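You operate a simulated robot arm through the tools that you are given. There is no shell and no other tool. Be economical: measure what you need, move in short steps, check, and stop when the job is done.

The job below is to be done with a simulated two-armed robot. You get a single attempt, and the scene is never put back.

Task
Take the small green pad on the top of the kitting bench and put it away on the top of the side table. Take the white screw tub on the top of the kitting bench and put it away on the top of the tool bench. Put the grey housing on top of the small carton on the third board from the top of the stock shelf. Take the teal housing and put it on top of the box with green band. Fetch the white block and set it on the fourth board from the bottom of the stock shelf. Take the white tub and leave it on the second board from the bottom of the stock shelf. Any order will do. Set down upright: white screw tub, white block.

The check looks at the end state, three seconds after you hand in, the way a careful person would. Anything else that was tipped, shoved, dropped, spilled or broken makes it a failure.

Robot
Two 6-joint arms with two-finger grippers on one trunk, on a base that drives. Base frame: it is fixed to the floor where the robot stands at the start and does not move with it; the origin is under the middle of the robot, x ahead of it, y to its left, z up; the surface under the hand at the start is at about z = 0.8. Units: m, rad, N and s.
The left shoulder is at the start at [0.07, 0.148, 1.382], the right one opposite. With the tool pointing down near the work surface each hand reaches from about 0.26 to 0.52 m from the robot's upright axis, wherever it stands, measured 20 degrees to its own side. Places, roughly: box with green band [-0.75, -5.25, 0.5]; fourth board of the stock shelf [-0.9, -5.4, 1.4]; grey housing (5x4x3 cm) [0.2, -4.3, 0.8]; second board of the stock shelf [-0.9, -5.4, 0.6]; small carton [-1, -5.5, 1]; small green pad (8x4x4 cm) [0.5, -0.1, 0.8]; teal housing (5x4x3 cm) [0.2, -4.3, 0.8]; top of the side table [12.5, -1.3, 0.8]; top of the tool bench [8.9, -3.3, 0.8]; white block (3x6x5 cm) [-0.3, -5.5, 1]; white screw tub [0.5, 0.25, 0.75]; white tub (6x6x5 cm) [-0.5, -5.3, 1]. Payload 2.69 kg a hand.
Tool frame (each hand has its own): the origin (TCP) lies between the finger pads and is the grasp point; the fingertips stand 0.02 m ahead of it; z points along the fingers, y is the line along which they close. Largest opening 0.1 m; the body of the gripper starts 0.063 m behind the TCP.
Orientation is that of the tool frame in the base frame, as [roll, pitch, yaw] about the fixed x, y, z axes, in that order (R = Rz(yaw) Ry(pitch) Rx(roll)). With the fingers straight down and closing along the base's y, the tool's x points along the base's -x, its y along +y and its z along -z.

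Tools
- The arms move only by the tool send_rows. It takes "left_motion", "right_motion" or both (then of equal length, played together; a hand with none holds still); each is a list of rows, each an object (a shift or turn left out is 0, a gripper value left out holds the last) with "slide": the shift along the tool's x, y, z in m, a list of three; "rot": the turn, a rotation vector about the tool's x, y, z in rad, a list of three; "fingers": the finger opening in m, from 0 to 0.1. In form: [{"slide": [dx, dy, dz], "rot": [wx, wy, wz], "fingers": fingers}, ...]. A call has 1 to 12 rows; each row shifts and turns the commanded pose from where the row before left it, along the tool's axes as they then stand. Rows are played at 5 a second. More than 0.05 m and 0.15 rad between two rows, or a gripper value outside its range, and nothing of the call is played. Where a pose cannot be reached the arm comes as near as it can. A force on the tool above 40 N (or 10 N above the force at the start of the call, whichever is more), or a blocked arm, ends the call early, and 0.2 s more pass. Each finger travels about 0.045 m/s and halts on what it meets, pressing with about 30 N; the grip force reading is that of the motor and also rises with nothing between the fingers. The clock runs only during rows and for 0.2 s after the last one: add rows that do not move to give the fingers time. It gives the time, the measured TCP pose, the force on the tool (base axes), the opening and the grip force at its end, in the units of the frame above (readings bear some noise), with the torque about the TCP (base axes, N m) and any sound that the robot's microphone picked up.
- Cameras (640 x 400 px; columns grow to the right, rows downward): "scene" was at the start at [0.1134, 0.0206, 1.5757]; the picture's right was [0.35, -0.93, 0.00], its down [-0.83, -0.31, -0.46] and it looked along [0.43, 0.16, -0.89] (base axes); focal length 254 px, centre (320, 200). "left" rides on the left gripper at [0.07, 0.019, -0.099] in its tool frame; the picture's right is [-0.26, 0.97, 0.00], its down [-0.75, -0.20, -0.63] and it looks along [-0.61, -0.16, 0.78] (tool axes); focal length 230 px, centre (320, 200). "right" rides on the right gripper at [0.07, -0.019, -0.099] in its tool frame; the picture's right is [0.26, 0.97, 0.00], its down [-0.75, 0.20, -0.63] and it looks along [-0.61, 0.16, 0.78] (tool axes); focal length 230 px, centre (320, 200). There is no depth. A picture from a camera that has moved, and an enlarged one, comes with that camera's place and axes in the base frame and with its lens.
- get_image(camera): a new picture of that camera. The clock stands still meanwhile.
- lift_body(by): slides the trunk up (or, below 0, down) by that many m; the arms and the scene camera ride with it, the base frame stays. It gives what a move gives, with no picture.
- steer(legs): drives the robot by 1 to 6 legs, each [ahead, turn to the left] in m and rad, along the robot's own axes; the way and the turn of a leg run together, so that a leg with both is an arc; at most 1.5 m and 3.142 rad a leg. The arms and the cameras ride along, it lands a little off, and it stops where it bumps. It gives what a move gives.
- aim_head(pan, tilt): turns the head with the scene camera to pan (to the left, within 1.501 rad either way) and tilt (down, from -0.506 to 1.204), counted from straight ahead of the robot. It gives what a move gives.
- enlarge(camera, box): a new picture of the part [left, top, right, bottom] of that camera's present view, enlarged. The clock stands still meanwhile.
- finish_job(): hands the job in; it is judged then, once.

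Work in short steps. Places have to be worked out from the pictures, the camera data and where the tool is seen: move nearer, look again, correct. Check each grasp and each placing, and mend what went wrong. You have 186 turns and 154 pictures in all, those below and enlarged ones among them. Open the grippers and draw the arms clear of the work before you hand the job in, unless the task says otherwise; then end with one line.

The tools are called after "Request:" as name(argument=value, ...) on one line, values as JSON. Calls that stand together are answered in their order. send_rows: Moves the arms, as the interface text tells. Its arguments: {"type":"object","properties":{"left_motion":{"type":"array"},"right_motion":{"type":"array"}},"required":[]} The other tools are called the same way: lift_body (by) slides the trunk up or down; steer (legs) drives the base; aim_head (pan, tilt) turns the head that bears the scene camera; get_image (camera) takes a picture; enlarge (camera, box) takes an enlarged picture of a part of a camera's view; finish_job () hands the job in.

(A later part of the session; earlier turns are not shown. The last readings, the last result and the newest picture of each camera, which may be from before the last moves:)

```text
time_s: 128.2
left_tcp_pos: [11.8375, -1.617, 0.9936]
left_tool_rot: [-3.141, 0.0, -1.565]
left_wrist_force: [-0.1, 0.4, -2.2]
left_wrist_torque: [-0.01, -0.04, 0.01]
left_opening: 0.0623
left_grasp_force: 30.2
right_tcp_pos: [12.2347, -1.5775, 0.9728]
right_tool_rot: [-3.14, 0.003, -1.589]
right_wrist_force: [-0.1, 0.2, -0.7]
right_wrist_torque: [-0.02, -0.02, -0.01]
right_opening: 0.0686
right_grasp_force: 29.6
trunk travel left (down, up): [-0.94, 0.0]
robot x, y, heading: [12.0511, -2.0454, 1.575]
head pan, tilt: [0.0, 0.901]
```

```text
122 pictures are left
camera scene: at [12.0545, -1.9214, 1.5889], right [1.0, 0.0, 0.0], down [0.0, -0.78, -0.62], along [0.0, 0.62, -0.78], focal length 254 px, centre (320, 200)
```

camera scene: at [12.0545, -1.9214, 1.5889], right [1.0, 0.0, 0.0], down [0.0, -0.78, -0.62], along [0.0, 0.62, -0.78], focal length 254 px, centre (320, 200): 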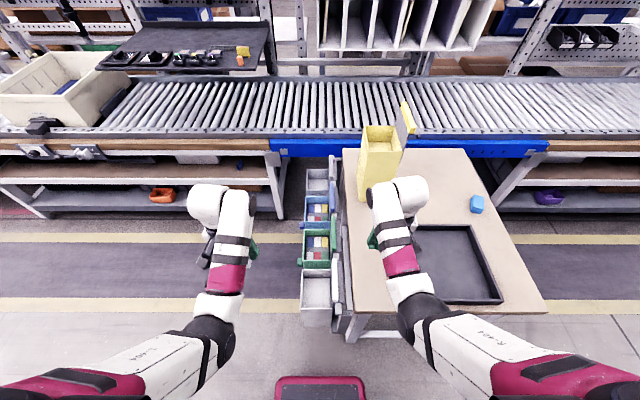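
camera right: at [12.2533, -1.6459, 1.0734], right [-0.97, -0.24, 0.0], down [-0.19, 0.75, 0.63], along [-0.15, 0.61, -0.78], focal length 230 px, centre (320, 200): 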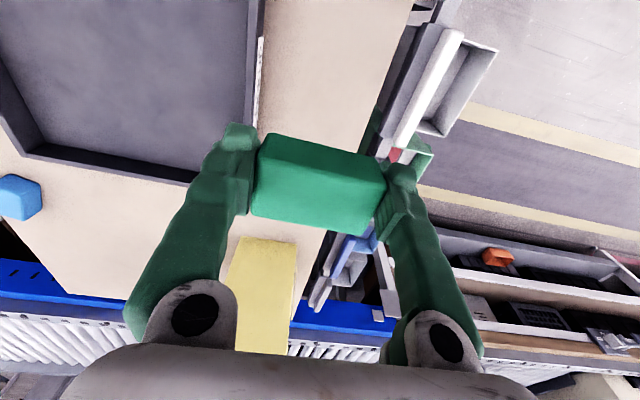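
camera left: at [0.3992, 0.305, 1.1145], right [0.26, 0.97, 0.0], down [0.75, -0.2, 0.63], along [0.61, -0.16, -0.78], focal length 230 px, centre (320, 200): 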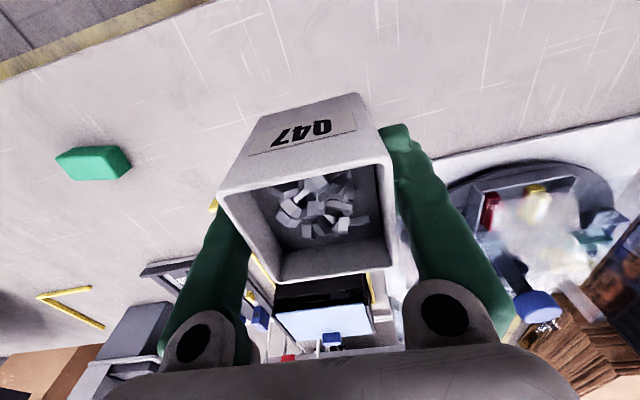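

The strip is confirmed: table edge 12.151, tray 12.299. I'll nudge 9 mm and descend.

Request:
send_rows(right_motion=[{"slide": [0, 0.009, 0.03]}, {"slide": [0, 0, 0.04]}, {"slide": [0, 0, 0.04]}, {"slide": [0, 0, 0.026]}, {}, {}])

Request:
get_image(camera="right")

```text
time_s: 129.6
left_tcp_pos: [11.8366, -1.6185, 0.9935]
left_tool_rot: [3.141, -0.002, -1.566]
left_wrist_force: [-0.1, 0.0, -1.8]
left_wrist_torque: [-0.01, -0.02, 0.01]
left_opening: 0.0625
left_grasp_force: 30.0
right_tcp_pos: [12.2281, -1.5769, 0.8368]
right_tool_rot: [3.141, 0.0, -1.591]
right_wrist_force: [-0.5, -0.5, -0.7]
right_wrist_torque: [0.01, 0.02, -0.05]
right_opening: 0.0682
right_grasp_force: 29.5
trunk travel left (down, up): [-0.94, 0.0]
robot x, y, heading: [12.0494, -2.0403, 1.576]
head pan, tilt: [0.0, 0.901]
```

```text
121 pictures are left
camera right: at [12.245, -1.6469, 0.9356], right [-0.97, -0.24, 0.0], down [-0.19, 0.75, 0.63], along [-0.15, 0.61, -0.78], focal length 230 px, centre (320, 200)
```

right: 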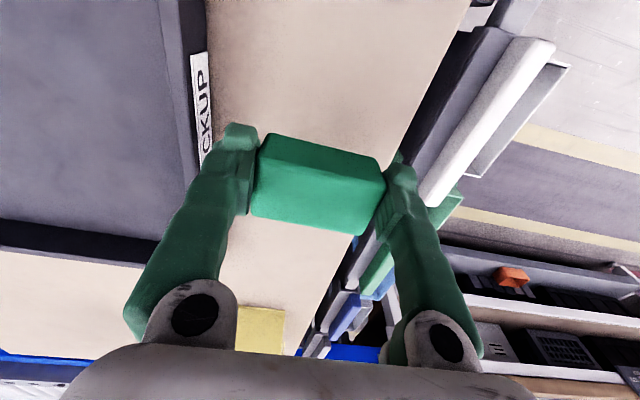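

Descend in small steps until contact.

Request:
send_rows(right_motion=[{"slide": [0, 0, 0.005]}, {"slide": [0, 0, 0.004]}, {}, {}])

```text
time_s: 130.6
left_tcp_pos: [11.8367, -1.6179, 0.9939]
left_tool_rot: [3.14, -0.002, -1.565]
left_wrist_force: [-0.4, 0.7, -2.8]
left_wrist_torque: [0.03, 0.03, 0.01]
left_opening: 0.0626
left_grasp_force: 30.2
right_tcp_pos: [12.2266, -1.5762, 0.8282]
right_tool_rot: [3.141, 0.001, -1.589]
right_wrist_force: [0.2, 0.4, -1.2]
right_wrist_torque: [0.01, 0.0, 0.01]
right_opening: 0.0681
right_grasp_force: 29.8
trunk travel left (down, up): [-0.94, 0.0]
robot x, y, heading: [12.0499, -2.0474, 1.576]
head pan, tilt: [0.0, 0.901]
```

Request:
send_rows(right_motion=[{"slide": [0, 0, 0.002]}, {"slide": [0, 0, 0.002]}, {}])

```text
time_s: 131.4
left_tcp_pos: [11.8363, -1.6187, 0.9932]
left_tool_rot: [3.141, 0.0, -1.565]
left_wrist_force: [0.7, 0.4, -2.4]
left_wrist_torque: [0.0, -0.01, -0.02]
left_opening: 0.0629
left_grasp_force: 29.6
right_tcp_pos: [12.227, -1.5765, 0.8247]
right_tool_rot: [3.14, 0.002, -1.59]
right_wrist_force: [-0.4, -0.6, -0.4]
right_wrist_torque: [0.0, 0.02, 0.02]
right_opening: 0.0684
right_grasp_force: 30.1
trunk travel left (down, up): [-0.94, 0.0]
robot x, y, heading: [12.0518, -2.0431, 1.575]
head pan, tilt: [0.0, 0.901]
```

There's no contact yet, so I'll go a bit lower.

Request:
send_rows(right_motion=[{"slide": [0, 0, 0.002]}, {"slide": [0, 0, 0.002]}, {}])

Request:
get_image(camera="right")

```text
time_s: 132.2
left_tcp_pos: [11.837, -1.6178, 0.9931]
left_tool_rot: [-3.141, 0.001, -1.566]
left_wrist_force: [0.0, -1.3, -2.1]
left_wrist_torque: [0.02, -0.02, -0.03]
left_opening: 0.0628
left_grasp_force: 29.9
right_tcp_pos: [12.2278, -1.5772, 0.8214]
right_tool_rot: [3.14, 0.001, -1.591]
right_wrist_force: [0.5, 0.3, -1.1]
right_wrist_torque: [0.0, 0.02, 0.0]
right_opening: 0.0684
right_grasp_force: 29.6
trunk travel left (down, up): [-0.94, 0.0]
robot x, y, heading: [12.0508, -2.0464, 1.573]
head pan, tilt: [0.0, 0.901]
```

```text
120 pictures are left
camera right: at [12.244, -1.6464, 0.9201], right [-0.97, -0.24, 0.0], down [-0.18, 0.75, 0.63], along [-0.15, 0.61, -0.78], focal length 230 px, centre (320, 200)
```

right: 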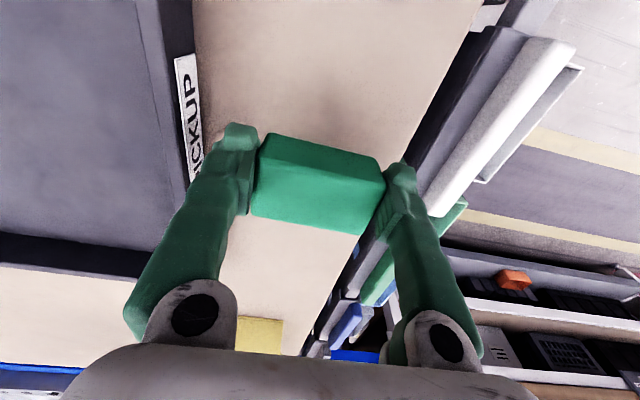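

Comparing the edge in two views, the table top may be at about z 0.77. I'll continue down slowly and watch the force.

Request:
send_rows(right_motion=[{"slide": [0, 0, 0.003]}, {"slide": [0, 0, 0.003]}, {"slide": [0, 0, 0.003]}, {"slide": [0, 0, 0.003]}, {"slide": [0, 0, 0.003]}, {}])

```text
time_s: 133.6
left_tcp_pos: [11.8371, -1.6178, 0.9932]
left_tool_rot: [-3.141, -0.001, -1.566]
left_wrist_force: [-0.4, -0.3, -2.1]
left_wrist_torque: [-0.01, 0.0, -0.02]
left_opening: 0.0624
left_grasp_force: 29.9
right_tcp_pos: [12.2319, -1.5817, 0.8148]
right_tool_rot: [-3.141, 0.0, -1.59]
right_wrist_force: [-0.3, -0.7, -0.9]
right_wrist_torque: [-0.01, 0.0, -0.01]
right_opening: 0.0683
right_grasp_force: 30.0
right hand out of reach, approached as far as the arm can: row 2, 4
trunk travel left (down, up): [-0.94, 0.0]
robot x, y, heading: [12.0476, -2.0459, 1.575]
head pan, tilt: [0.0, 0.901]
```

That's the arm's limit, so I'll lower the trunk instead.

Request:
lift_body(by=-0.015)

Request:
enlarge(camera="right", box=[180, 100, 440, 262])

```text
time_s: 134.3
left_tcp_pos: [11.8367, -1.6175, 0.9786]
left_tool_rot: [3.141, 0.0, -1.565]
left_wrist_force: [-0.3, -0.4, -2.7]
left_wrist_torque: [-0.03, 0.01, 0.0]
left_opening: 0.0626
left_grasp_force: 29.6
right_tcp_pos: [12.2316, -1.5794, 0.7991]
right_tool_rot: [-3.14, -0.001, -1.59]
right_wrist_force: [-0.5, -0.5, 0.3]
right_wrist_torque: [-0.02, 0.01, -0.01]
right_opening: 0.0685
right_grasp_force: 30.2
trunk travel left (down, up): [-0.925, 0.015]
robot x, y, heading: [12.0532, -2.0475, 1.575]
head pan, tilt: [0.0, 0.901]
```

```text
2.46 times, centred on (310, 181) of right
camera zoom: at [12.2489, -1.6501, 0.8986], right [-0.97, -0.24, 0.0], down [-0.19, 0.75, 0.63], along [-0.15, 0.61, -0.78], focal length 566 px, centre (345, 247)
```

zoom: 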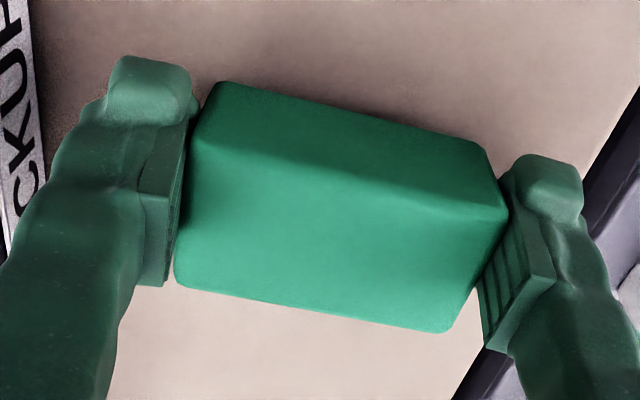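

Request:
lift_body(by=-0.01)

```text
time_s: 134.8
left_tcp_pos: [11.8373, -1.6191, 0.9693]
left_tool_rot: [-3.141, 0.001, -1.566]
left_wrist_force: [-0.7, 0.1, -2.4]
left_wrist_torque: [-0.04, 0.01, -0.02]
left_opening: 0.0625
left_grasp_force: 30.4
right_tcp_pos: [12.2314, -1.5815, 0.7899]
right_tool_rot: [-3.14, 0.004, -1.59]
right_wrist_force: [-0.2, -2.5, 13.9]
right_wrist_torque: [-0.09, 0.02, -0.01]
right_opening: 0.0684
right_grasp_force: 30.2
trunk travel left (down, up): [-0.915, 0.025]
robot x, y, heading: [12.0529, -2.0471, 1.578]
head pan, tilt: [0.0, 0.901]
```

Contact at 14 N. I'll open slightly, then lift straight up.

Request:
send_rows(right_motion=[{"slide": [0, 0, -0.001], "fingers": 0.086}, {}, {}, {"slide": [0, 0, -0.02]}, {"slide": [0, 0, -0.04]}, {"slide": [0, 0, -0.04]}, {}])

Request:
get_image(camera="right")

```text
time_s: 136.4
left_tcp_pos: [11.8366, -1.6175, 0.9688]
left_tool_rot: [3.141, -0.001, -1.565]
left_wrist_force: [0.6, -0.2, -2.2]
left_wrist_torque: [0.0, -0.02, 0.0]
left_opening: 0.063
left_grasp_force: 29.9
right_tcp_pos: [12.2269, -1.5327, 0.8521]
right_tool_rot: [-3.141, 0.0, -1.589]
right_wrist_force: [0.1, 0.7, -0.3]
right_wrist_torque: [0.01, -0.06, 0.03]
right_opening: 0.0862
right_grasp_force: 0.1
right hand out of reach, approached as far as the arm can: row 4, 5, 6
trunk travel left (down, up): [-0.915, 0.025]
robot x, y, heading: [12.0494, -2.0458, 1.577]
head pan, tilt: [0.0, 0.901]
```

```text
118 pictures are left
camera right: at [12.2446, -1.6014, 0.9507], right [-0.97, -0.24, 0.0], down [-0.19, 0.76, 0.63], along [-0.15, 0.61, -0.78], focal length 230 px, centre (320, 200)
```

right: 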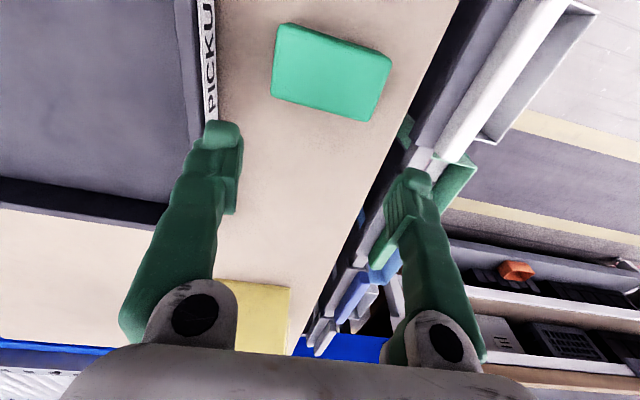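

The pad sits flat where intended. I'll raise the trunk, draw the right arm back up, and then verify with the scene camera.

Request:
lift_body(by=0.025)

Request:
send_rows(right_motion=[{"slide": [0, 0, -0.04]}, {"slide": [0.02, 0, -0.03]}, {"slide": [0.05, 0, 0]}, {"slide": [0.04, 0, 0]}, {}])

Request:
get_image(camera="scene")

```text
time_s: 137.2
left_tcp_pos: [11.8362, -1.6174, 0.9931]
left_tool_rot: [3.14, 0.0, -1.565]
left_wrist_force: [0.1, -0.7, -2.7]
left_wrist_torque: [-0.02, -0.01, -0.02]
left_opening: 0.0627
left_grasp_force: 30.0
right_tcp_pos: [12.2272, -1.5329, 0.8768]
right_tool_rot: [-3.141, 0.001, -1.591]
right_wrist_force: [0.3, 0.0, -0.5]
right_wrist_torque: [-0.03, -0.01, 0.02]
right_opening: 0.0861
right_grasp_force: 0.1
trunk travel left (down, up): [-0.94, 0.0]
robot x, y, heading: [12.0503, -2.0442, 1.578]
head pan, tilt: [0.0, 0.901]
```

```text
time_s: 138.3
left_tcp_pos: [11.8361, -1.6172, 0.9941]
left_tool_rot: [-3.141, 0.0, -1.564]
left_wrist_force: [-0.1, -0.4, -2.1]
left_wrist_torque: [0.03, 0.02, 0.02]
left_opening: 0.0624
left_grasp_force: 30.0
right_tcp_pos: [12.2145, -1.5343, 0.8768]
right_tool_rot: [-3.142, -0.004, -1.588]
right_wrist_force: [-0.2, -0.3, 0.4]
right_wrist_torque: [0.0, 0.01, -0.04]
right_opening: 0.0861
right_grasp_force: 0.1
right hand out of reach, approached as far as the arm can: row 1, 2, 3, 4
trunk travel left (down, up): [-0.94, 0.0]
robot x, y, heading: [12.0517, -2.0439, 1.575]
head pan, tilt: [0.0, 0.901]
```

```text
117 pictures are left
camera scene: at [12.0544, -1.9211, 1.5889], right [1.0, 0.0, 0.0], down [0.0, -0.78, -0.62], along [0.0, 0.62, -0.78], focal length 254 px, centre (320, 200)
```

scene: 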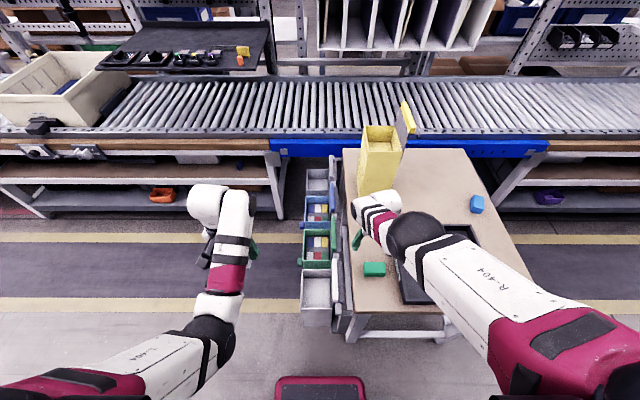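

The pad is placed well, but the right arm is in a stretched pose with its elbow out. I'll try moving it up and rightward in small steps.

Request:
send_rows(right_motion=[{"slide": [0, -0.03, -0.02]}, {"slide": [0, -0.03, -0.02]}, {"slide": [0, -0.03, -0.02]}, {}])

Request:
get_image(camera="scene")

```text
time_s: 139.3
left_tcp_pos: [11.8378, -1.6178, 0.9933]
left_tool_rot: [-3.14, 0.001, -1.566]
left_wrist_force: [-0.2, -0.2, -2.5]
left_wrist_torque: [0.01, 0.0, 0.0]
left_opening: 0.0626
left_grasp_force: 30.0
right_tcp_pos: [12.3053, -1.5046, 0.9187]
right_tool_rot: [3.14, -0.002, -1.589]
right_wrist_force: [0.9, -0.1, 0.2]
right_wrist_torque: [0.01, 0.01, 0.03]
right_opening: 0.0859
right_grasp_force: 0.0
right hand out of reach, approached as far as the arm can: row 1, 2, 3
trunk travel left (down, up): [-0.94, 0.0]
robot x, y, heading: [12.0518, -2.0481, 1.572]
head pan, tilt: [0.0, 0.901]
```

```text
116 pictures are left
camera scene: at [12.0543, -1.9213, 1.5889], right [1.0, 0.0, 0.0], down [0.0, -0.78, -0.62], along [0.0, 0.62, -0.78], focal length 254 px, centre (320, 200)
```

scene: 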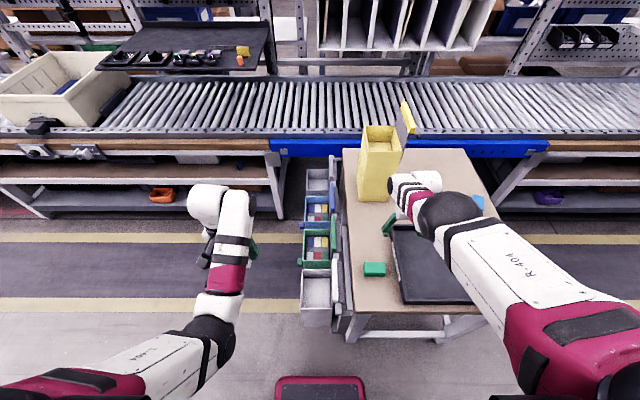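

The arm seems stuck fully straight, at a singularity. I'll command a steady pull inward with hold rows so it can bend again.

Request:
send_rows(right_motion=[{"slide": [0.04, 0, 0]}, {"slide": [0.04, 0, 0]}, {"slide": [0.04, 0, 0]}, {}, {}, {}, {}, {}])

```text
time_s: 141.2
left_tcp_pos: [11.8371, -1.6174, 0.9928]
left_tool_rot: [3.141, 0.001, -1.566]
left_wrist_force: [1.0, -0.4, -2.6]
left_wrist_torque: [0.01, -0.04, -0.01]
left_opening: 0.0625
left_grasp_force: 30.2
right_tcp_pos: [12.3101, -1.5454, 0.8606]
right_tool_rot: [3.141, -0.003, -1.588]
right_wrist_force: [0.1, 0.4, 0.9]
right_wrist_torque: [-0.02, 0.03, 0.02]
right_opening: 0.086
right_grasp_force: 0.0
right hand out of reach, approached as far as the arm can: row 1, 2, 3
trunk travel left (down, up): [-0.94, 0.0]
robot x, y, heading: [12.0511, -2.0409, 1.575]
head pan, tilt: [0.0, 0.901]
```

It slid along the reach sphere. I'll unlock the elbow by tilting the hand, wrist toward the body, while pulling up.

Request:
send_rows(right_motion=[{"rot": [0, -0.12, 0], "slide": [0, 0, -0.02]}, {"rot": [0, -0.12, 0], "slide": [0.01, 0, -0.02]}, {"rot": [0, -0.12, 0], "slide": [0.02, 0, -0.02]}, {}, {}])

Request:
get_image(camera="scene")

```text
time_s: 142.3
left_tcp_pos: [11.8364, -1.6169, 0.9925]
left_tool_rot: [-3.14, 0.001, -1.564]
left_wrist_force: [-0.3, 0.2, -2.1]
left_wrist_torque: [-0.02, -0.02, -0.01]
left_opening: 0.0627
left_grasp_force: 30.1
right_tcp_pos: [12.3213, -1.4977, 0.8451]
right_tool_rot: [3.141, 0.359, -1.591]
right_wrist_force: [-1.1, 0.2, 0.2]
right_wrist_torque: [0.04, -0.02, 0.01]
right_opening: 0.0865
right_grasp_force: 0.1
right hand out of reach, approached as far as the arm can: row 1, 2, 3
trunk travel left (down, up): [-0.94, 0.0]
robot x, y, heading: [12.0513, -2.0479, 1.58]
head pan, tilt: [0.0, 0.901]
```

```text
115 pictures are left
camera scene: at [12.0544, -1.921, 1.5889], right [1.0, 0.0, 0.0], down [0.0, -0.78, -0.62], along [0.0, 0.62, -0.78], focal length 254 px, centre (320, 200)
```

scene: 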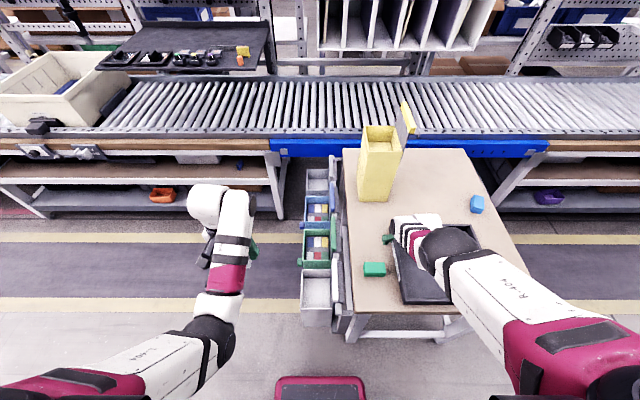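

The arm really is straight. I'll level the tool and command it back to the start-relative pose (up and to the left), which is well inside its range.

Request:
send_rows(right_motion=[{"rot": [0, 0.12, 0], "slide": [0, 0, -0.04]}, {"rot": [0, 0.12, 0], "slide": [0, 0, -0.04]}, {"rot": [0, 0.12, 0], "slide": [0, 0, -0.04]}, {"slide": [0, 0.02, -0.04]}, {"slide": [0, 0.04, -0.03]}, {"slide": [0, 0.04, -0.02]}, {"slide": [0, 0.04, 0]}, {}, {}])

Request:
get_image(camera="scene")

```text
time_s: 144.3
left_tcp_pos: [11.8366, -1.6167, 0.994]
left_tool_rot: [-3.14, 0.001, -1.565]
left_wrist_force: [1.2, -0.5, -2.4]
left_wrist_torque: [-0.03, 0.0, -0.01]
left_opening: 0.0623
left_grasp_force: 30.4
right_tcp_pos: [12.1894, -1.4618, 1.0173]
right_tool_rot: [-3.14, -0.002, -1.589]
right_wrist_force: [0.4, -0.6, -0.5]
right_wrist_torque: [0.01, 0.0, -0.01]
right_opening: 0.0859
right_grasp_force: 0.0
right hand out of reach, approached as far as the arm can: row 1, 2, 4, 5, 6, 7
trunk travel left (down, up): [-0.94, 0.0]
robot x, y, heading: [12.0495, -2.043, 1.569]
head pan, tilt: [0.0, 0.901]
```

```text
114 pictures are left
camera scene: at [12.0553, -1.9211, 1.5889], right [1.0, 0.0, 0.0], down [0.0, -0.78, -0.62], along [0.0, 0.62, -0.78], focal length 254 px, centre (320, 200)
```

scene: 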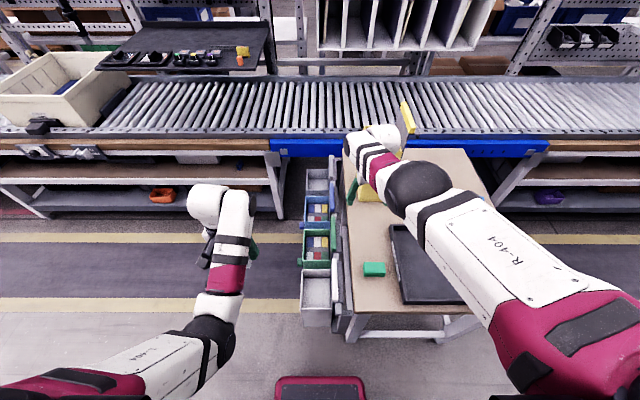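

The arm is now slightly bent with the elbow up and right. I'll try pulling straight in.

Request:
send_rows(right_motion=[{"slide": [0.03, 0, 0]}, {"slide": [0.03, 0, 0]}, {"slide": [0.03, 0, 0]}, {"slide": [0.03, 0, 0]}, {}, {}])

Request:
get_image(camera="scene")

```text
time_s: 145.8
left_tcp_pos: [11.8374, -1.6172, 0.9929]
left_tool_rot: [3.142, 0.001, -1.565]
left_wrist_force: [0.1, 0.4, -3.1]
left_wrist_torque: [0.01, 0.0, 0.02]
left_opening: 0.0628
left_grasp_force: 30.2
right_tcp_pos: [12.1861, -1.5777, 1.018]
right_tool_rot: [3.142, -0.003, -1.59]
right_wrist_force: [-0.5, 0.1, 0.7]
right_wrist_torque: [-0.02, -0.03, 0.01]
right_opening: 0.0857
right_grasp_force: 0.1
right hand out of reach, approached as far as the arm can: row 1
trunk travel left (down, up): [-0.94, 0.0]
robot x, y, heading: [12.0527, -2.05, 1.569]
head pan, tilt: [0.0, 0.901]
```

```text
113 pictures are left
camera scene: at [12.0544, -1.9211, 1.5889], right [1.0, 0.0, 0.0], down [0.0, -0.78, -0.62], along [0.0, 0.62, -0.78], focal length 254 px, centre (320, 200)
```

scene: 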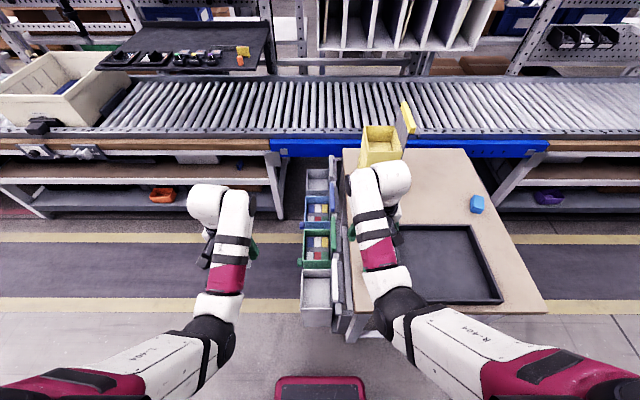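

The arm is recovered to its normal configuration. Next I'll back up, check the pad, and turn to face the tool bench to the west.

Request:
steer(legs=[[-0.4, 0]])

Request:
enlarge(camera="scene", box=[280, 60, 520, 210])

Request:
steer(legs=[[0, 1.7]])

Request:
aim_head(pan=0.2, tilt=0.3)

Request:
get_image(camera="scene")

```text
time_s: 148.2
left_tcp_pos: [11.8378, -2.0132, 0.9927]
left_tool_rot: [-3.141, -0.003, -1.568]
left_wrist_force: [-0.1, -0.6, -2.5]
left_wrist_torque: [-0.04, 0.03, 0.04]
left_opening: 0.0628
left_grasp_force: 30.1
right_tcp_pos: [12.1887, -1.9753, 1.0181]
right_tool_rot: [-3.141, -0.003, -1.589]
right_wrist_force: [0.0, 0.5, -0.3]
right_wrist_torque: [0.03, 0.0, -0.01]
right_opening: 0.0861
right_grasp_force: 0.1
trunk travel left (down, up): [-0.94, 0.0]
robot x, y, heading: [12.0533, -2.4414, 1.574]
head pan, tilt: [0.0, 0.901]
```

```text
2.67 times, centred on (400, 135) of scene
camera zoom: at [12.0561, -2.316, 1.5886], right [1.0, 0.0, 0.0], down [0.0, -0.79, -0.62], along [0.0, 0.62, -0.79], focal length 678 px, centre (107, 373)
```

zoom: 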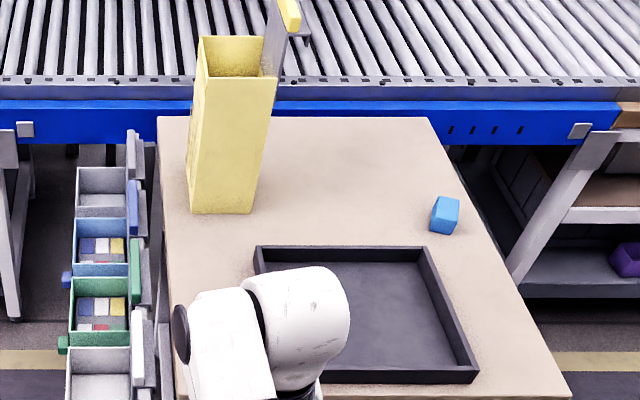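

```text
time_s: 152.8
left_tcp_pos: [11.662, -2.7171, 0.9936]
left_tool_rot: [-3.141, 0.001, 0.151]
left_wrist_force: [-0.1, -0.3, -2.2]
left_wrist_torque: [-0.01, 0.0, 0.01]
left_opening: 0.0626
left_grasp_force: 30.1
right_tcp_pos: [11.5732, -2.3781, 1.0185]
right_tool_rot: [3.141, -0.002, 0.128]
right_wrist_force: [0.4, 0.9, 1.2]
right_wrist_torque: [0.02, 0.01, 0.0]
right_opening: 0.0861
right_grasp_force: 0.1
trunk travel left (down, up): [-0.94, 0.0]
robot x, y, heading: [12.0552, -2.4452, -2.993]
head pan, tilt: [0.0, 0.901]
```

```text
time_s: 153.8
left_tcp_pos: [11.6628, -2.7185, 0.9931]
left_tool_rot: [-3.141, -0.002, 0.152]
left_wrist_force: [-0.1, 0.6, -1.6]
left_wrist_torque: [0.0, -0.01, 0.02]
left_opening: 0.0626
left_grasp_force: 29.6
right_tcp_pos: [11.5727, -2.3776, 1.0188]
right_tool_rot: [3.142, -0.002, 0.127]
right_wrist_force: [-0.2, 0.1, 0.5]
right_wrist_torque: [-0.01, 0.01, 0.02]
right_opening: 0.0861
right_grasp_force: 0.0
trunk travel left (down, up): [-0.94, 0.0]
robot x, y, heading: [12.0528, -2.4413, -2.991]
head pan, tilt: [0.201, 0.3]
```

```text
111 pictures are left
camera scene: at [11.9192, -2.4849, 1.6411], right [-0.34, 0.94, 0.0], down [0.28, 0.1, -0.95], along [-0.9, -0.33, -0.3], focal length 254 px, centre (320, 200)
```

scene: 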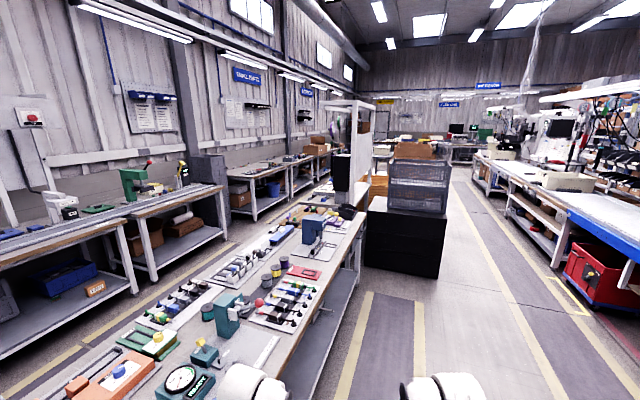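

Benches sit in a row here; the tool bench (x 8.2-9.5) can be reached from the south aisle (y≈-4.15). I'll go around the east end of the cluttered bench, turning clockwise to keep the hands away from it.

Request:
steer(legs=[[0, -2.1], [0, -1.8]])

Request:
aim_head(pan=-0.5, tilt=0.5)

Request:
get_image(camera="scene")

```text
time_s: 163.7
left_tcp_pos: [12.5239, -2.5366, 0.9929]
left_tool_rot: [-3.141, 0.001, 2.483]
left_wrist_force: [1.2, 0.2, -2.2]
left_wrist_torque: [-0.01, -0.02, 0.0]
left_opening: 0.063
left_grasp_force: 29.9
right_tcp_pos: [12.3367, -2.8359, 1.0171]
right_tool_rot: [-3.142, -0.001, 2.458]
right_wrist_force: [0.3, 0.1, 0.2]
right_wrist_torque: [0.01, 0.02, 0.03]
right_opening: 0.086
right_grasp_force: 0.1
trunk travel left (down, up): [-0.94, 0.0]
robot x, y, heading: [12.0559, -2.4424, -0.666]
head pan, tilt: [0.201, 0.3]
```

```text
time_s: 164.7
left_tcp_pos: [12.5225, -2.5375, 0.9936]
left_tool_rot: [-3.14, -0.001, 2.482]
left_wrist_force: [0.1, -0.5, -2.5]
left_wrist_torque: [-0.01, 0.01, 0.0]
left_opening: 0.0626
left_grasp_force: 29.9
right_tcp_pos: [12.3388, -2.8363, 1.0181]
right_tool_rot: [3.141, -0.003, 2.456]
right_wrist_force: [-0.3, 1.0, 2.0]
right_wrist_torque: [-0.02, 0.02, 0.0]
right_opening: 0.086
right_grasp_force: 0.1
trunk travel left (down, up): [-0.94, 0.0]
robot x, y, heading: [12.0548, -2.4443, -0.666]
head pan, tilt: [-0.499, 0.499]
```

```text
110 pictures are left
camera scene: at [12.1337, -2.5589, 1.6228], right [-0.92, -0.4, 0.0], down [-0.19, 0.44, -0.88], along [0.35, -0.8, -0.48], focal length 254 px, centre (320, 200)
```

scene: 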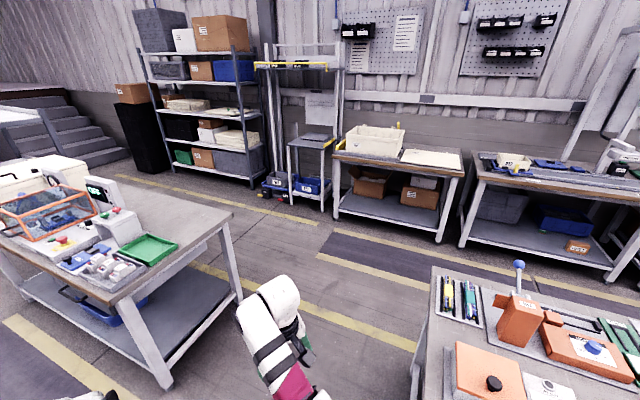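

The gap is x 12.0-13.17 and the aisle is y -3.55 to -4.9. I'll drive through to (12.58,-4.2) and face west.

Request:
steer(legs=[[0.67, 0], [0, -0.904], [1.34, 0], [0, -1.571]])

Request:
aim_head(pan=0.0, tilt=0.35)

Request:
get_image(camera="scene")

```text
time_s: 180.8
left_tcp_pos: [12.1575, -4.41, 0.9939]
left_tool_rot: [3.141, -0.001, 0.013]
left_wrist_force: [0.5, -0.3, -1.8]
left_wrist_torque: [-0.01, 0.0, 0.0]
left_opening: 0.0629
left_grasp_force: 29.9
right_tcp_pos: [12.1146, -4.0604, 1.0186]
right_tool_rot: [-3.141, -0.004, -0.013]
right_wrist_force: [-0.1, 0.0, 0.0]
right_wrist_torque: [0.01, -0.01, 0.0]
right_opening: 0.0859
right_grasp_force: 0.0
trunk travel left (down, up): [-0.94, 0.0]
robot x, y, heading: [12.5835, -4.1909, -3.129]
head pan, tilt: [-0.499, 0.499]
```

```text
time_s: 181.8
left_tcp_pos: [12.1572, -4.4086, 0.9943]
left_tool_rot: [-3.14, 0.001, 0.011]
left_wrist_force: [-0.2, -0.5, -2.2]
left_wrist_torque: [-0.01, -0.03, 0.01]
left_opening: 0.0626
left_grasp_force: 29.7
right_tcp_pos: [12.1168, -4.0602, 1.0185]
right_tool_rot: [3.141, -0.002, -0.013]
right_wrist_force: [-0.5, -0.1, 0.3]
right_wrist_torque: [0.01, 0.01, -0.01]
right_opening: 0.086
right_grasp_force: 0.0
trunk travel left (down, up): [-0.94, 0.0]
robot x, y, heading: [12.5833, -4.1878, -3.131]
head pan, tilt: [0.0, 0.351]
```

```text
109 pictures are left
camera scene: at [12.4428, -4.1946, 1.6364], right [-0.01, 1.0, 0.0], down [0.34, 0.0, -0.94], along [-0.94, -0.01, -0.34], focal length 254 px, centre (320, 200)
```

scene: 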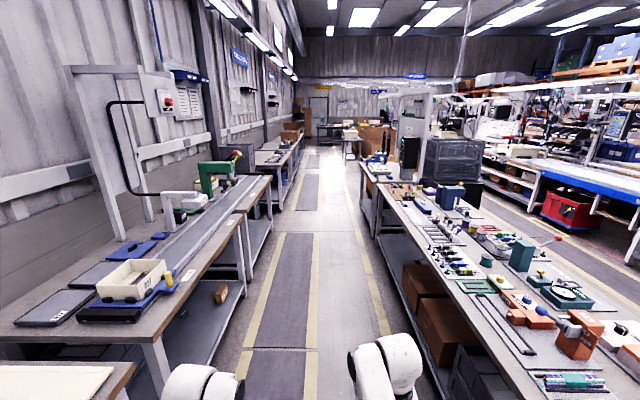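

Request:
steer(legs=[[1.45, 0], [1.45, -0.01]])

Request:
aim_head(pan=-0.6, tilt=0.5)

Request:
get_image(camera="scene")

```text
time_s: 195.7
left_tcp_pos: [9.2642, -4.4062, 0.9939]
left_tool_rot: [-3.141, -0.001, -0.014]
left_wrist_force: [-0.7, -1.2, -2.1]
left_wrist_torque: [0.02, 0.0, -0.01]
left_opening: 0.0624
left_grasp_force: 30.4
right_tcp_pos: [9.2324, -4.0549, 1.0193]
right_tool_rot: [-3.141, 0.001, -0.039]
right_wrist_force: [0.2, 0.4, 0.3]
right_wrist_torque: [-0.01, 0.01, 0.02]
right_opening: 0.086
right_grasp_force: 0.0
trunk travel left (down, up): [-0.94, 0.0]
robot x, y, heading: [9.6975, -4.2001, 3.127]
head pan, tilt: [0.0, 0.351]
```

```text
time_s: 196.7
left_tcp_pos: [9.2635, -4.4064, 0.9934]
left_tool_rot: [3.141, 0.0, -0.014]
left_wrist_force: [-0.5, 0.2, -2.3]
left_wrist_torque: [-0.01, 0.04, -0.02]
left_opening: 0.0626
left_grasp_force: 30.1
right_tcp_pos: [9.2316, -4.0551, 1.0184]
right_tool_rot: [3.142, -0.002, -0.038]
right_wrist_force: [-0.1, -0.4, -0.2]
right_wrist_torque: [-0.01, -0.01, -0.02]
right_opening: 0.0861
right_grasp_force: 0.0
trunk travel left (down, up): [-0.94, 0.0]
robot x, y, heading: [9.6987, -4.1984, 3.125]
head pan, tilt: [-0.6, 0.499]
```

```text
108 pictures are left
camera scene: at [9.5734, -4.1482, 1.6228], right [0.58, 0.82, 0.0], down [0.39, -0.28, -0.88], along [-0.72, 0.51, -0.48], focal length 254 px, centre (320, 200)
```

scene: 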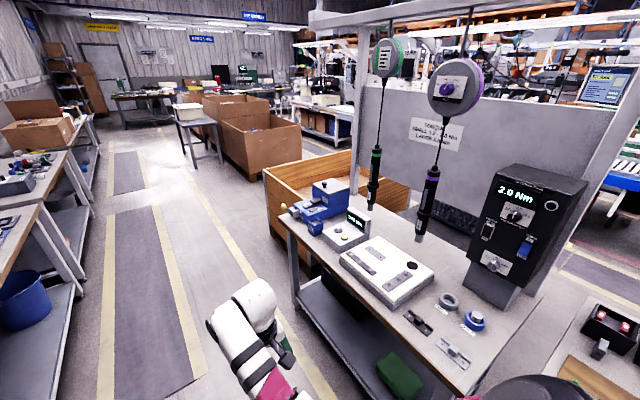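

This is the tool bench: torque drivers hang over it, and the front edge is at y≈-3.59. I'll drive to x≈8.95, face it and look down for a free spot.

Request:
steer(legs=[[0.75, 0], [0, -1.555]])

Request:
aim_head(pan=0.0, tilt=0.7)

Request:
get_image(camera="scene")

```text
time_s: 204.6
left_tcp_pos: [8.7183, -3.7655, 0.993]
left_tool_rot: [3.14, 0.0, -1.559]
left_wrist_force: [0.1, 0.0, -1.8]
left_wrist_torque: [0.0, 0.01, 0.0]
left_opening: 0.0624
left_grasp_force: 30.2
right_tcp_pos: [9.0693, -3.7222, 1.0191]
right_tool_rot: [3.142, 0.0, -1.583]
right_wrist_force: [-0.8, 1.2, 0.5]
right_wrist_torque: [0.01, 0.01, 0.0]
right_opening: 0.086
right_grasp_force: 0.1
trunk travel left (down, up): [-0.94, 0.0]
robot x, y, heading: [8.9371, -4.189, 1.587]
head pan, tilt: [-0.6, 0.499]
```

```text
time_s: 205.6
left_tcp_pos: [8.7185, -3.765, 0.9929]
left_tool_rot: [-3.141, -0.002, -1.559]
left_wrist_force: [-0.1, -0.1, -3.1]
left_wrist_torque: [-0.06, 0.0, -0.03]
left_opening: 0.0628
left_grasp_force: 30.1
right_tcp_pos: [9.0677, -3.7232, 1.0193]
right_tool_rot: [3.139, 0.001, -1.583]
right_wrist_force: [-0.2, 0.2, -0.2]
right_wrist_torque: [0.0, -0.02, 0.01]
right_opening: 0.0863
right_grasp_force: 0.0
trunk travel left (down, up): [-0.94, 0.0]
robot x, y, heading: [8.9372, -4.1887, 1.582]
head pan, tilt: [0.0, 0.7]
```

```text
107 pictures are left
camera scene: at [8.9392, -4.057, 1.6051], right [1.0, 0.01, 0.0], down [0.01, -0.64, -0.76], along [-0.01, 0.76, -0.64], focal length 254 px, centre (320, 200)
```

scene: 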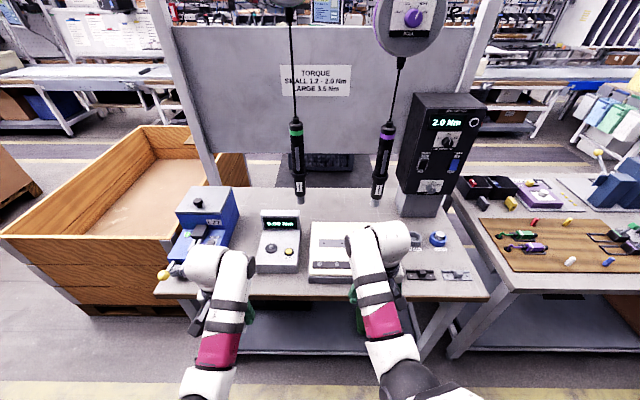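

The free spot is the strip in front of the small display box, around (8.79,-3.56). I'll shift the left hand inward, then drive forward 0.24 m and recheck.

Request:
send_rows(left_motion=[{"slide": [0.01, -0.035, 0]}, {"slide": [0.01, -0.035, 0]}, {}])

Request:
steer(legs=[[0.235, -0.01]])

Request:
get_image(camera="left")

Request:
get_image(camera="scene")

```text
time_s: 206.5
left_tcp_pos: [8.724, -3.77, 0.9995]
left_tool_rot: [3.011, 0.034, -1.522]
left_wrist_force: [-0.1, -0.4, -2.0]
left_wrist_torque: [-0.05, -0.02, -0.01]
left_opening: 0.0627
left_grasp_force: 29.0
right_tcp_pos: [9.0667, -3.7233, 1.0179]
right_tool_rot: [-3.141, -0.001, -1.583]
right_wrist_force: [0.4, 0.4, 0.5]
right_wrist_torque: [0.03, 0.01, 0.01]
right_opening: 0.0859
right_grasp_force: 0.0
trunk travel left (down, up): [-0.94, 0.0]
robot x, y, heading: [8.9372, -4.1905, 1.588]
head pan, tilt: [0.0, 0.7]
stopped in row 3 (left hand): the arm was blocked; the commanded pose is now the measured one
```

```text
time_s: 208.3
left_tcp_pos: [8.728, -3.5307, 0.9994]
left_tool_rot: [3.013, 0.037, -1.534]
left_wrist_force: [0.7, -1.4, -2.6]
left_wrist_torque: [0.02, -0.01, -0.05]
left_opening: 0.0624
left_grasp_force: 30.3
right_tcp_pos: [9.0719, -3.4875, 1.0207]
right_tool_rot: [3.14, 0.002, -1.593]
right_wrist_force: [-0.3, 0.6, 0.0]
right_wrist_torque: [0.01, 0.0, 0.0]
right_opening: 0.0861
right_grasp_force: 0.0
trunk travel left (down, up): [-0.94, 0.0]
robot x, y, heading: [8.937, -3.9506, 1.573]
head pan, tilt: [0.0, 0.7]
```

```text
106 pictures are left
camera left: at [8.7245, -3.6045, 1.0999], right [-0.97, 0.22, 0.13], down [0.25, 0.74, 0.63], along [0.04, 0.64, -0.77], focal length 230 px, centre (320, 200)
```

left: 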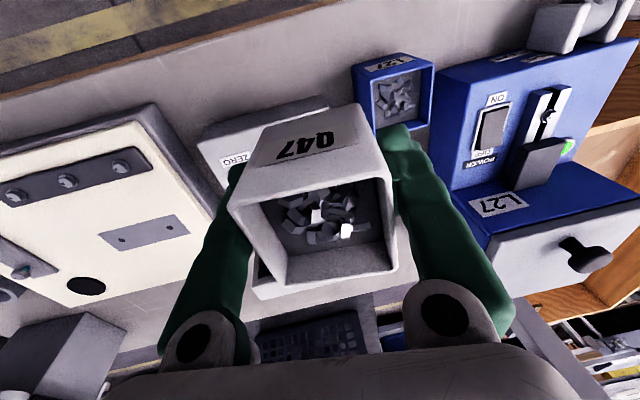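

```text
105 pictures are left
camera scene: at [8.9388, -3.8213, 1.6055], right [1.0, 0.0, 0.0], down [0.0, -0.64, -0.77], along [0.0, 0.77, -0.64], focal length 254 px, centre (320, 200)
```

scene: 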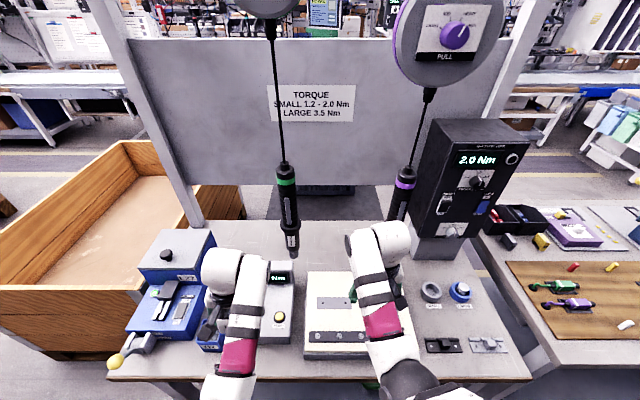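

Strip free: x 8.66-8.89, y -3.60 to -3.51. The arm can't come inward when pulled close, so I'll back up 0.07 m and move the left hand forward and right while levelling.

Request:
steer(legs=[[-0.07, 0]])

Request:
send_rows(left_motion=[{"slide": [-0.04, 0, 0], "rot": [0.065, 0.018, 0.018]}, {"slide": [-0.01, -0.01, 0], "rot": [0.063, 0.018, 0.018]}, {"slide": [0, -0.025, 0]}, {"slide": [0, -0.02, 0.02]}, {}, {}])

Request:
get_image(camera="left")

```text
time_s: 209.3
left_tcp_pos: [8.7264, -3.5857, 0.9942]
left_tool_rot: [3.012, 0.019, -1.53]
left_wrist_force: [0.1, 1.1, -2.1]
left_wrist_torque: [-0.13, 0.01, 0.01]
left_opening: 0.0624
left_grasp_force: 29.8
right_tcp_pos: [9.0715, -3.5406, 1.0121]
right_tool_rot: [3.14, -0.015, -1.593]
right_wrist_force: [0.5, 0.9, -0.8]
right_wrist_torque: [-0.04, 0.01, 0.01]
right_opening: 0.0857
right_grasp_force: 0.1
trunk travel left (down, up): [-0.94, 0.0]
robot x, y, heading: [8.9364, -4.0194, 1.575]
head pan, tilt: [0.0, 0.7]
```

```text
time_s: 210.7
left_tcp_pos: [8.7805, -3.5474, 0.9797]
left_tool_rot: [3.141, -0.007, -1.564]
left_wrist_force: [-0.2, 0.1, -1.3]
left_wrist_torque: [-0.02, -0.01, 0.01]
left_opening: 0.0624
left_grasp_force: 30.1
right_tcp_pos: [9.0703, -3.552, 1.0175]
right_tool_rot: [3.14, -0.004, -1.592]
right_wrist_force: [-0.2, -0.3, -0.1]
right_wrist_torque: [-0.01, 0.01, 0.03]
right_opening: 0.0859
right_grasp_force: 0.1
trunk travel left (down, up): [-0.94, 0.0]
robot x, y, heading: [8.9348, -4.0156, 1.575]
head pan, tilt: [0.0, 0.7]
```

```text
104 pictures are left
camera left: at [8.761, -3.6168, 1.0804], right [-0.97, 0.25, 0.0], down [0.2, 0.76, 0.62], along [0.16, 0.6, -0.78], focal length 230 px, centre (320, 200)
```

left: 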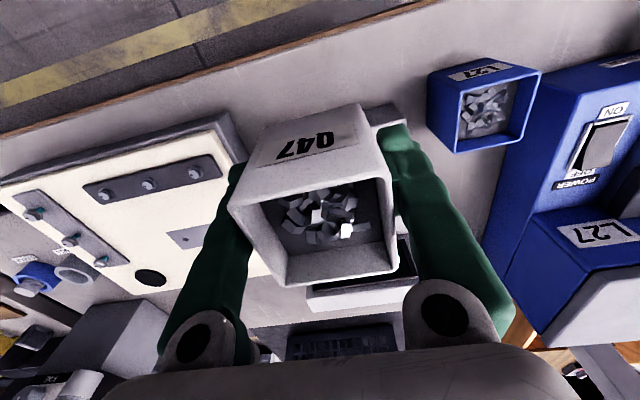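

I'll pull back 15 mm to centre in the strip, then descend in stages.

Request:
send_rows(left_motion=[{"slide": [0.0155, 0, 0.02]}, {"slide": [0, 0, 0.04]}, {"slide": [0, 0, 0.035]}, {"slide": [0, 0, 0.02]}, {}, {}])

Request:
get_image(camera="left")

Request:
get_image(camera="scene")

```text
time_s: 212.1
left_tcp_pos: [8.7779, -3.5646, 0.8655]
left_tool_rot: [3.14, -0.004, -1.565]
left_wrist_force: [-0.7, -0.1, -2.1]
left_wrist_torque: [-0.01, -0.04, 0.01]
left_opening: 0.0626
left_grasp_force: 30.2
right_tcp_pos: [9.0713, -3.5538, 1.0177]
right_tool_rot: [3.14, -0.001, -1.592]
right_wrist_force: [-0.6, -0.4, -0.2]
right_wrist_torque: [0.0, -0.05, 0.02]
right_opening: 0.0859
right_grasp_force: 0.2
trunk travel left (down, up): [-0.94, 0.0]
robot x, y, heading: [8.9364, -4.0208, 1.577]
head pan, tilt: [0.0, 0.7]
```

```text
103 pictures are left
camera left: at [8.7601, -3.6324, 0.9659], right [-0.97, 0.25, 0.0], down [0.2, 0.76, 0.62], along [0.16, 0.61, -0.78], focal length 230 px, centre (320, 200)
```

left: 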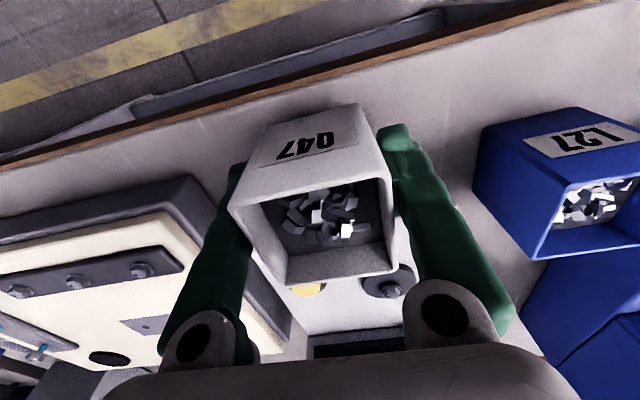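

```text
102 pictures are left
camera scene: at [8.9391, -3.8858, 1.605], right [1.0, 0.0, 0.0], down [0.0, -0.64, -0.76], along [0.0, 0.76, -0.64], focal length 254 px, centre (320, 200)
```

scene: 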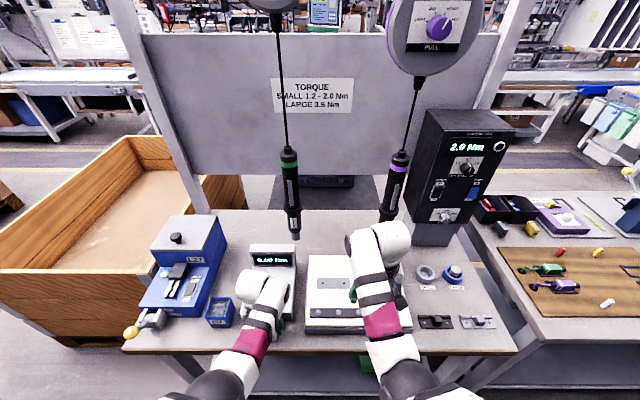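

Request:
send_rows(left_motion=[{"slide": [0, 0, 0.012]}, {"slide": [0, 0, 0.006]}, {"slide": [0, 0, 0.004]}, {"slide": [0, 0, 0.003]}, {}])

```text
time_s: 213.3
left_tcp_pos: [8.7798, -3.5634, 0.8413]
left_tool_rot: [3.142, -0.001, -1.563]
left_wrist_force: [-1.7, 0.2, 5.1]
left_wrist_torque: [0.31, -0.2, 0.04]
left_opening: 0.0625
left_grasp_force: 30.3
right_tcp_pos: [9.0702, -3.5539, 1.0186]
right_tool_rot: [3.14, 0.0, -1.592]
right_wrist_force: [0.4, 1.4, 0.0]
right_wrist_torque: [0.02, 0.01, -0.01]
right_opening: 0.0859
right_grasp_force: 0.0
trunk travel left (down, up): [-0.94, 0.0]
robot x, y, heading: [8.9355, -4.0209, 1.579]
head pan, tilt: [0.0, 0.7]
```

There's light contact, slightly off-centre. I'll check the picture before releasing.

Request:
enlarge(camera="left", box=[180, 80, 460, 255])

Request:
enlarge(camera="scene", box=[180, 230, 340, 330])

```text
2.29 times, centred on (320, 168) of left
camera zoom: at [8.7615, -3.6328, 0.9417], right [-0.97, 0.25, 0.0], down [0.2, 0.75, 0.63], along [0.16, 0.61, -0.78], focal length 526 px, centre (320, 274)
```

zoom: 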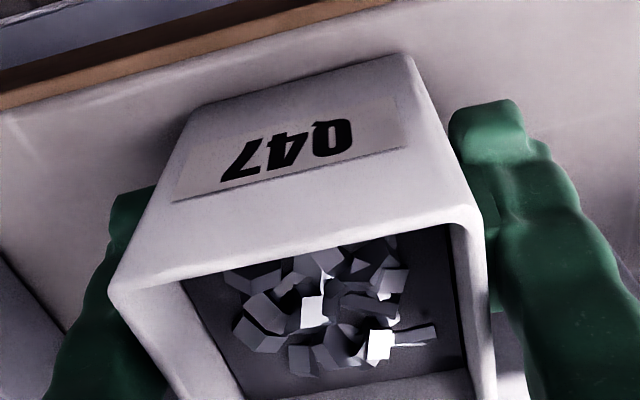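

```text
4.00 times, centred on (260, 280) of scene
camera zoom: at [8.9391, -3.8878, 1.6053], right [1.0, 0.0, 0.0], down [0.0, -0.64, -0.77], along [0.0, 0.77, -0.64], focal length 1016 px, centre (560, -120)
```

zoom: 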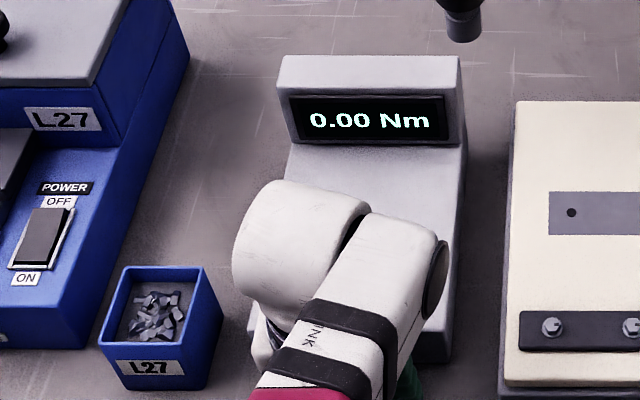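

The tub stands clear of both the edge and the display box. I'll press 1.5 mm more, then open a little.

Request:
send_rows(left_motion=[{"slide": [0, 0, 0.0015]}, {}, {"fingers": 0.078}, {}, {}, {}])

Request:
enlarge(camera="left", box=[180, 80, 460, 255])

```text
time_s: 214.7
left_tcp_pos: [8.78, -3.5627, 0.8402]
left_tool_rot: [3.141, -0.006, -1.564]
left_wrist_force: [-0.3, -0.3, 0.8]
left_wrist_torque: [0.02, 0.02, -0.01]
left_opening: 0.0782
left_grasp_force: 0.0
right_tcp_pos: [9.0714, -3.5529, 1.0175]
right_tool_rot: [3.138, -0.003, -1.592]
right_wrist_force: [-0.6, -0.6, -0.1]
right_wrist_torque: [0.0, 0.0, -0.01]
right_opening: 0.0861
right_grasp_force: 0.1
trunk travel left (down, up): [-0.94, 0.0]
robot x, y, heading: [8.9368, -4.0217, 1.574]
head pan, tilt: [0.0, 0.7]
```

```text
2.29 times, centred on (320, 168) of left
camera zoom: at [8.7617, -3.6325, 0.9393], right [-0.97, 0.25, 0.0], down [0.2, 0.76, 0.62], along [0.16, 0.61, -0.78], focal length 526 px, centre (320, 274)
```

zoom: 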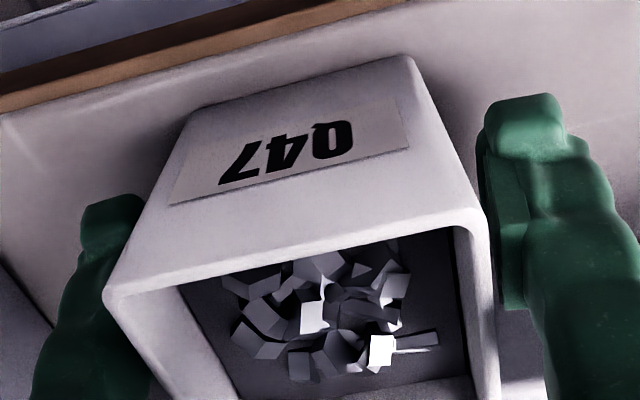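

The tub stands upright and free. I'll raise the hand straight up.

Request:
send_rows(left_motion=[{"slide": [0, 0, -0.03]}, {"slide": [0, 0, -0.04]}, {"slide": [0, 0, -0.04]}, {"slide": [0, 0.0, -0.03]}, {}])

Request:
get_image(camera="left")

```text
time_s: 215.9
left_tcp_pos: [8.7799, -3.5655, 0.9792]
left_tool_rot: [3.14, -0.005, -1.564]
left_wrist_force: [0.0, 0.3, -0.4]
left_wrist_torque: [0.04, 0.02, 0.02]
left_opening: 0.0779
left_grasp_force: 0.0
right_tcp_pos: [9.0717, -3.5536, 1.0194]
right_tool_rot: [3.142, -0.002, -1.592]
right_wrist_force: [-0.1, 0.1, -0.8]
right_wrist_torque: [0.02, -0.01, 0.0]
right_opening: 0.086
right_grasp_force: 0.1
trunk travel left (down, up): [-0.94, 0.0]
robot x, y, heading: [8.9369, -4.0194, 1.576]
head pan, tilt: [0.0, 0.7]
```

```text
98 pictures are left
camera left: at [8.7617, -3.6338, 1.0806], right [-0.97, 0.25, 0.0], down [0.2, 0.76, 0.62], along [0.16, 0.6, -0.78], focal length 230 px, centre (320, 200)
```

left: 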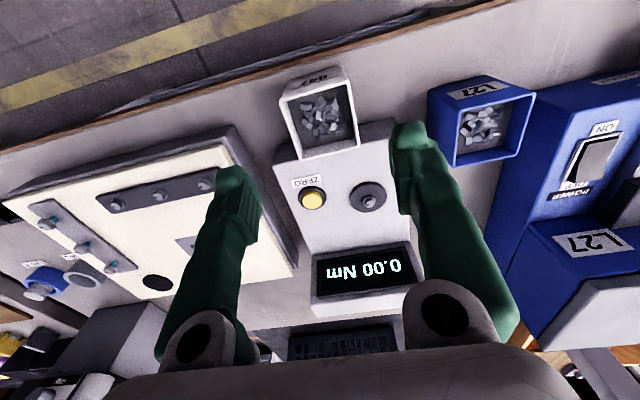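

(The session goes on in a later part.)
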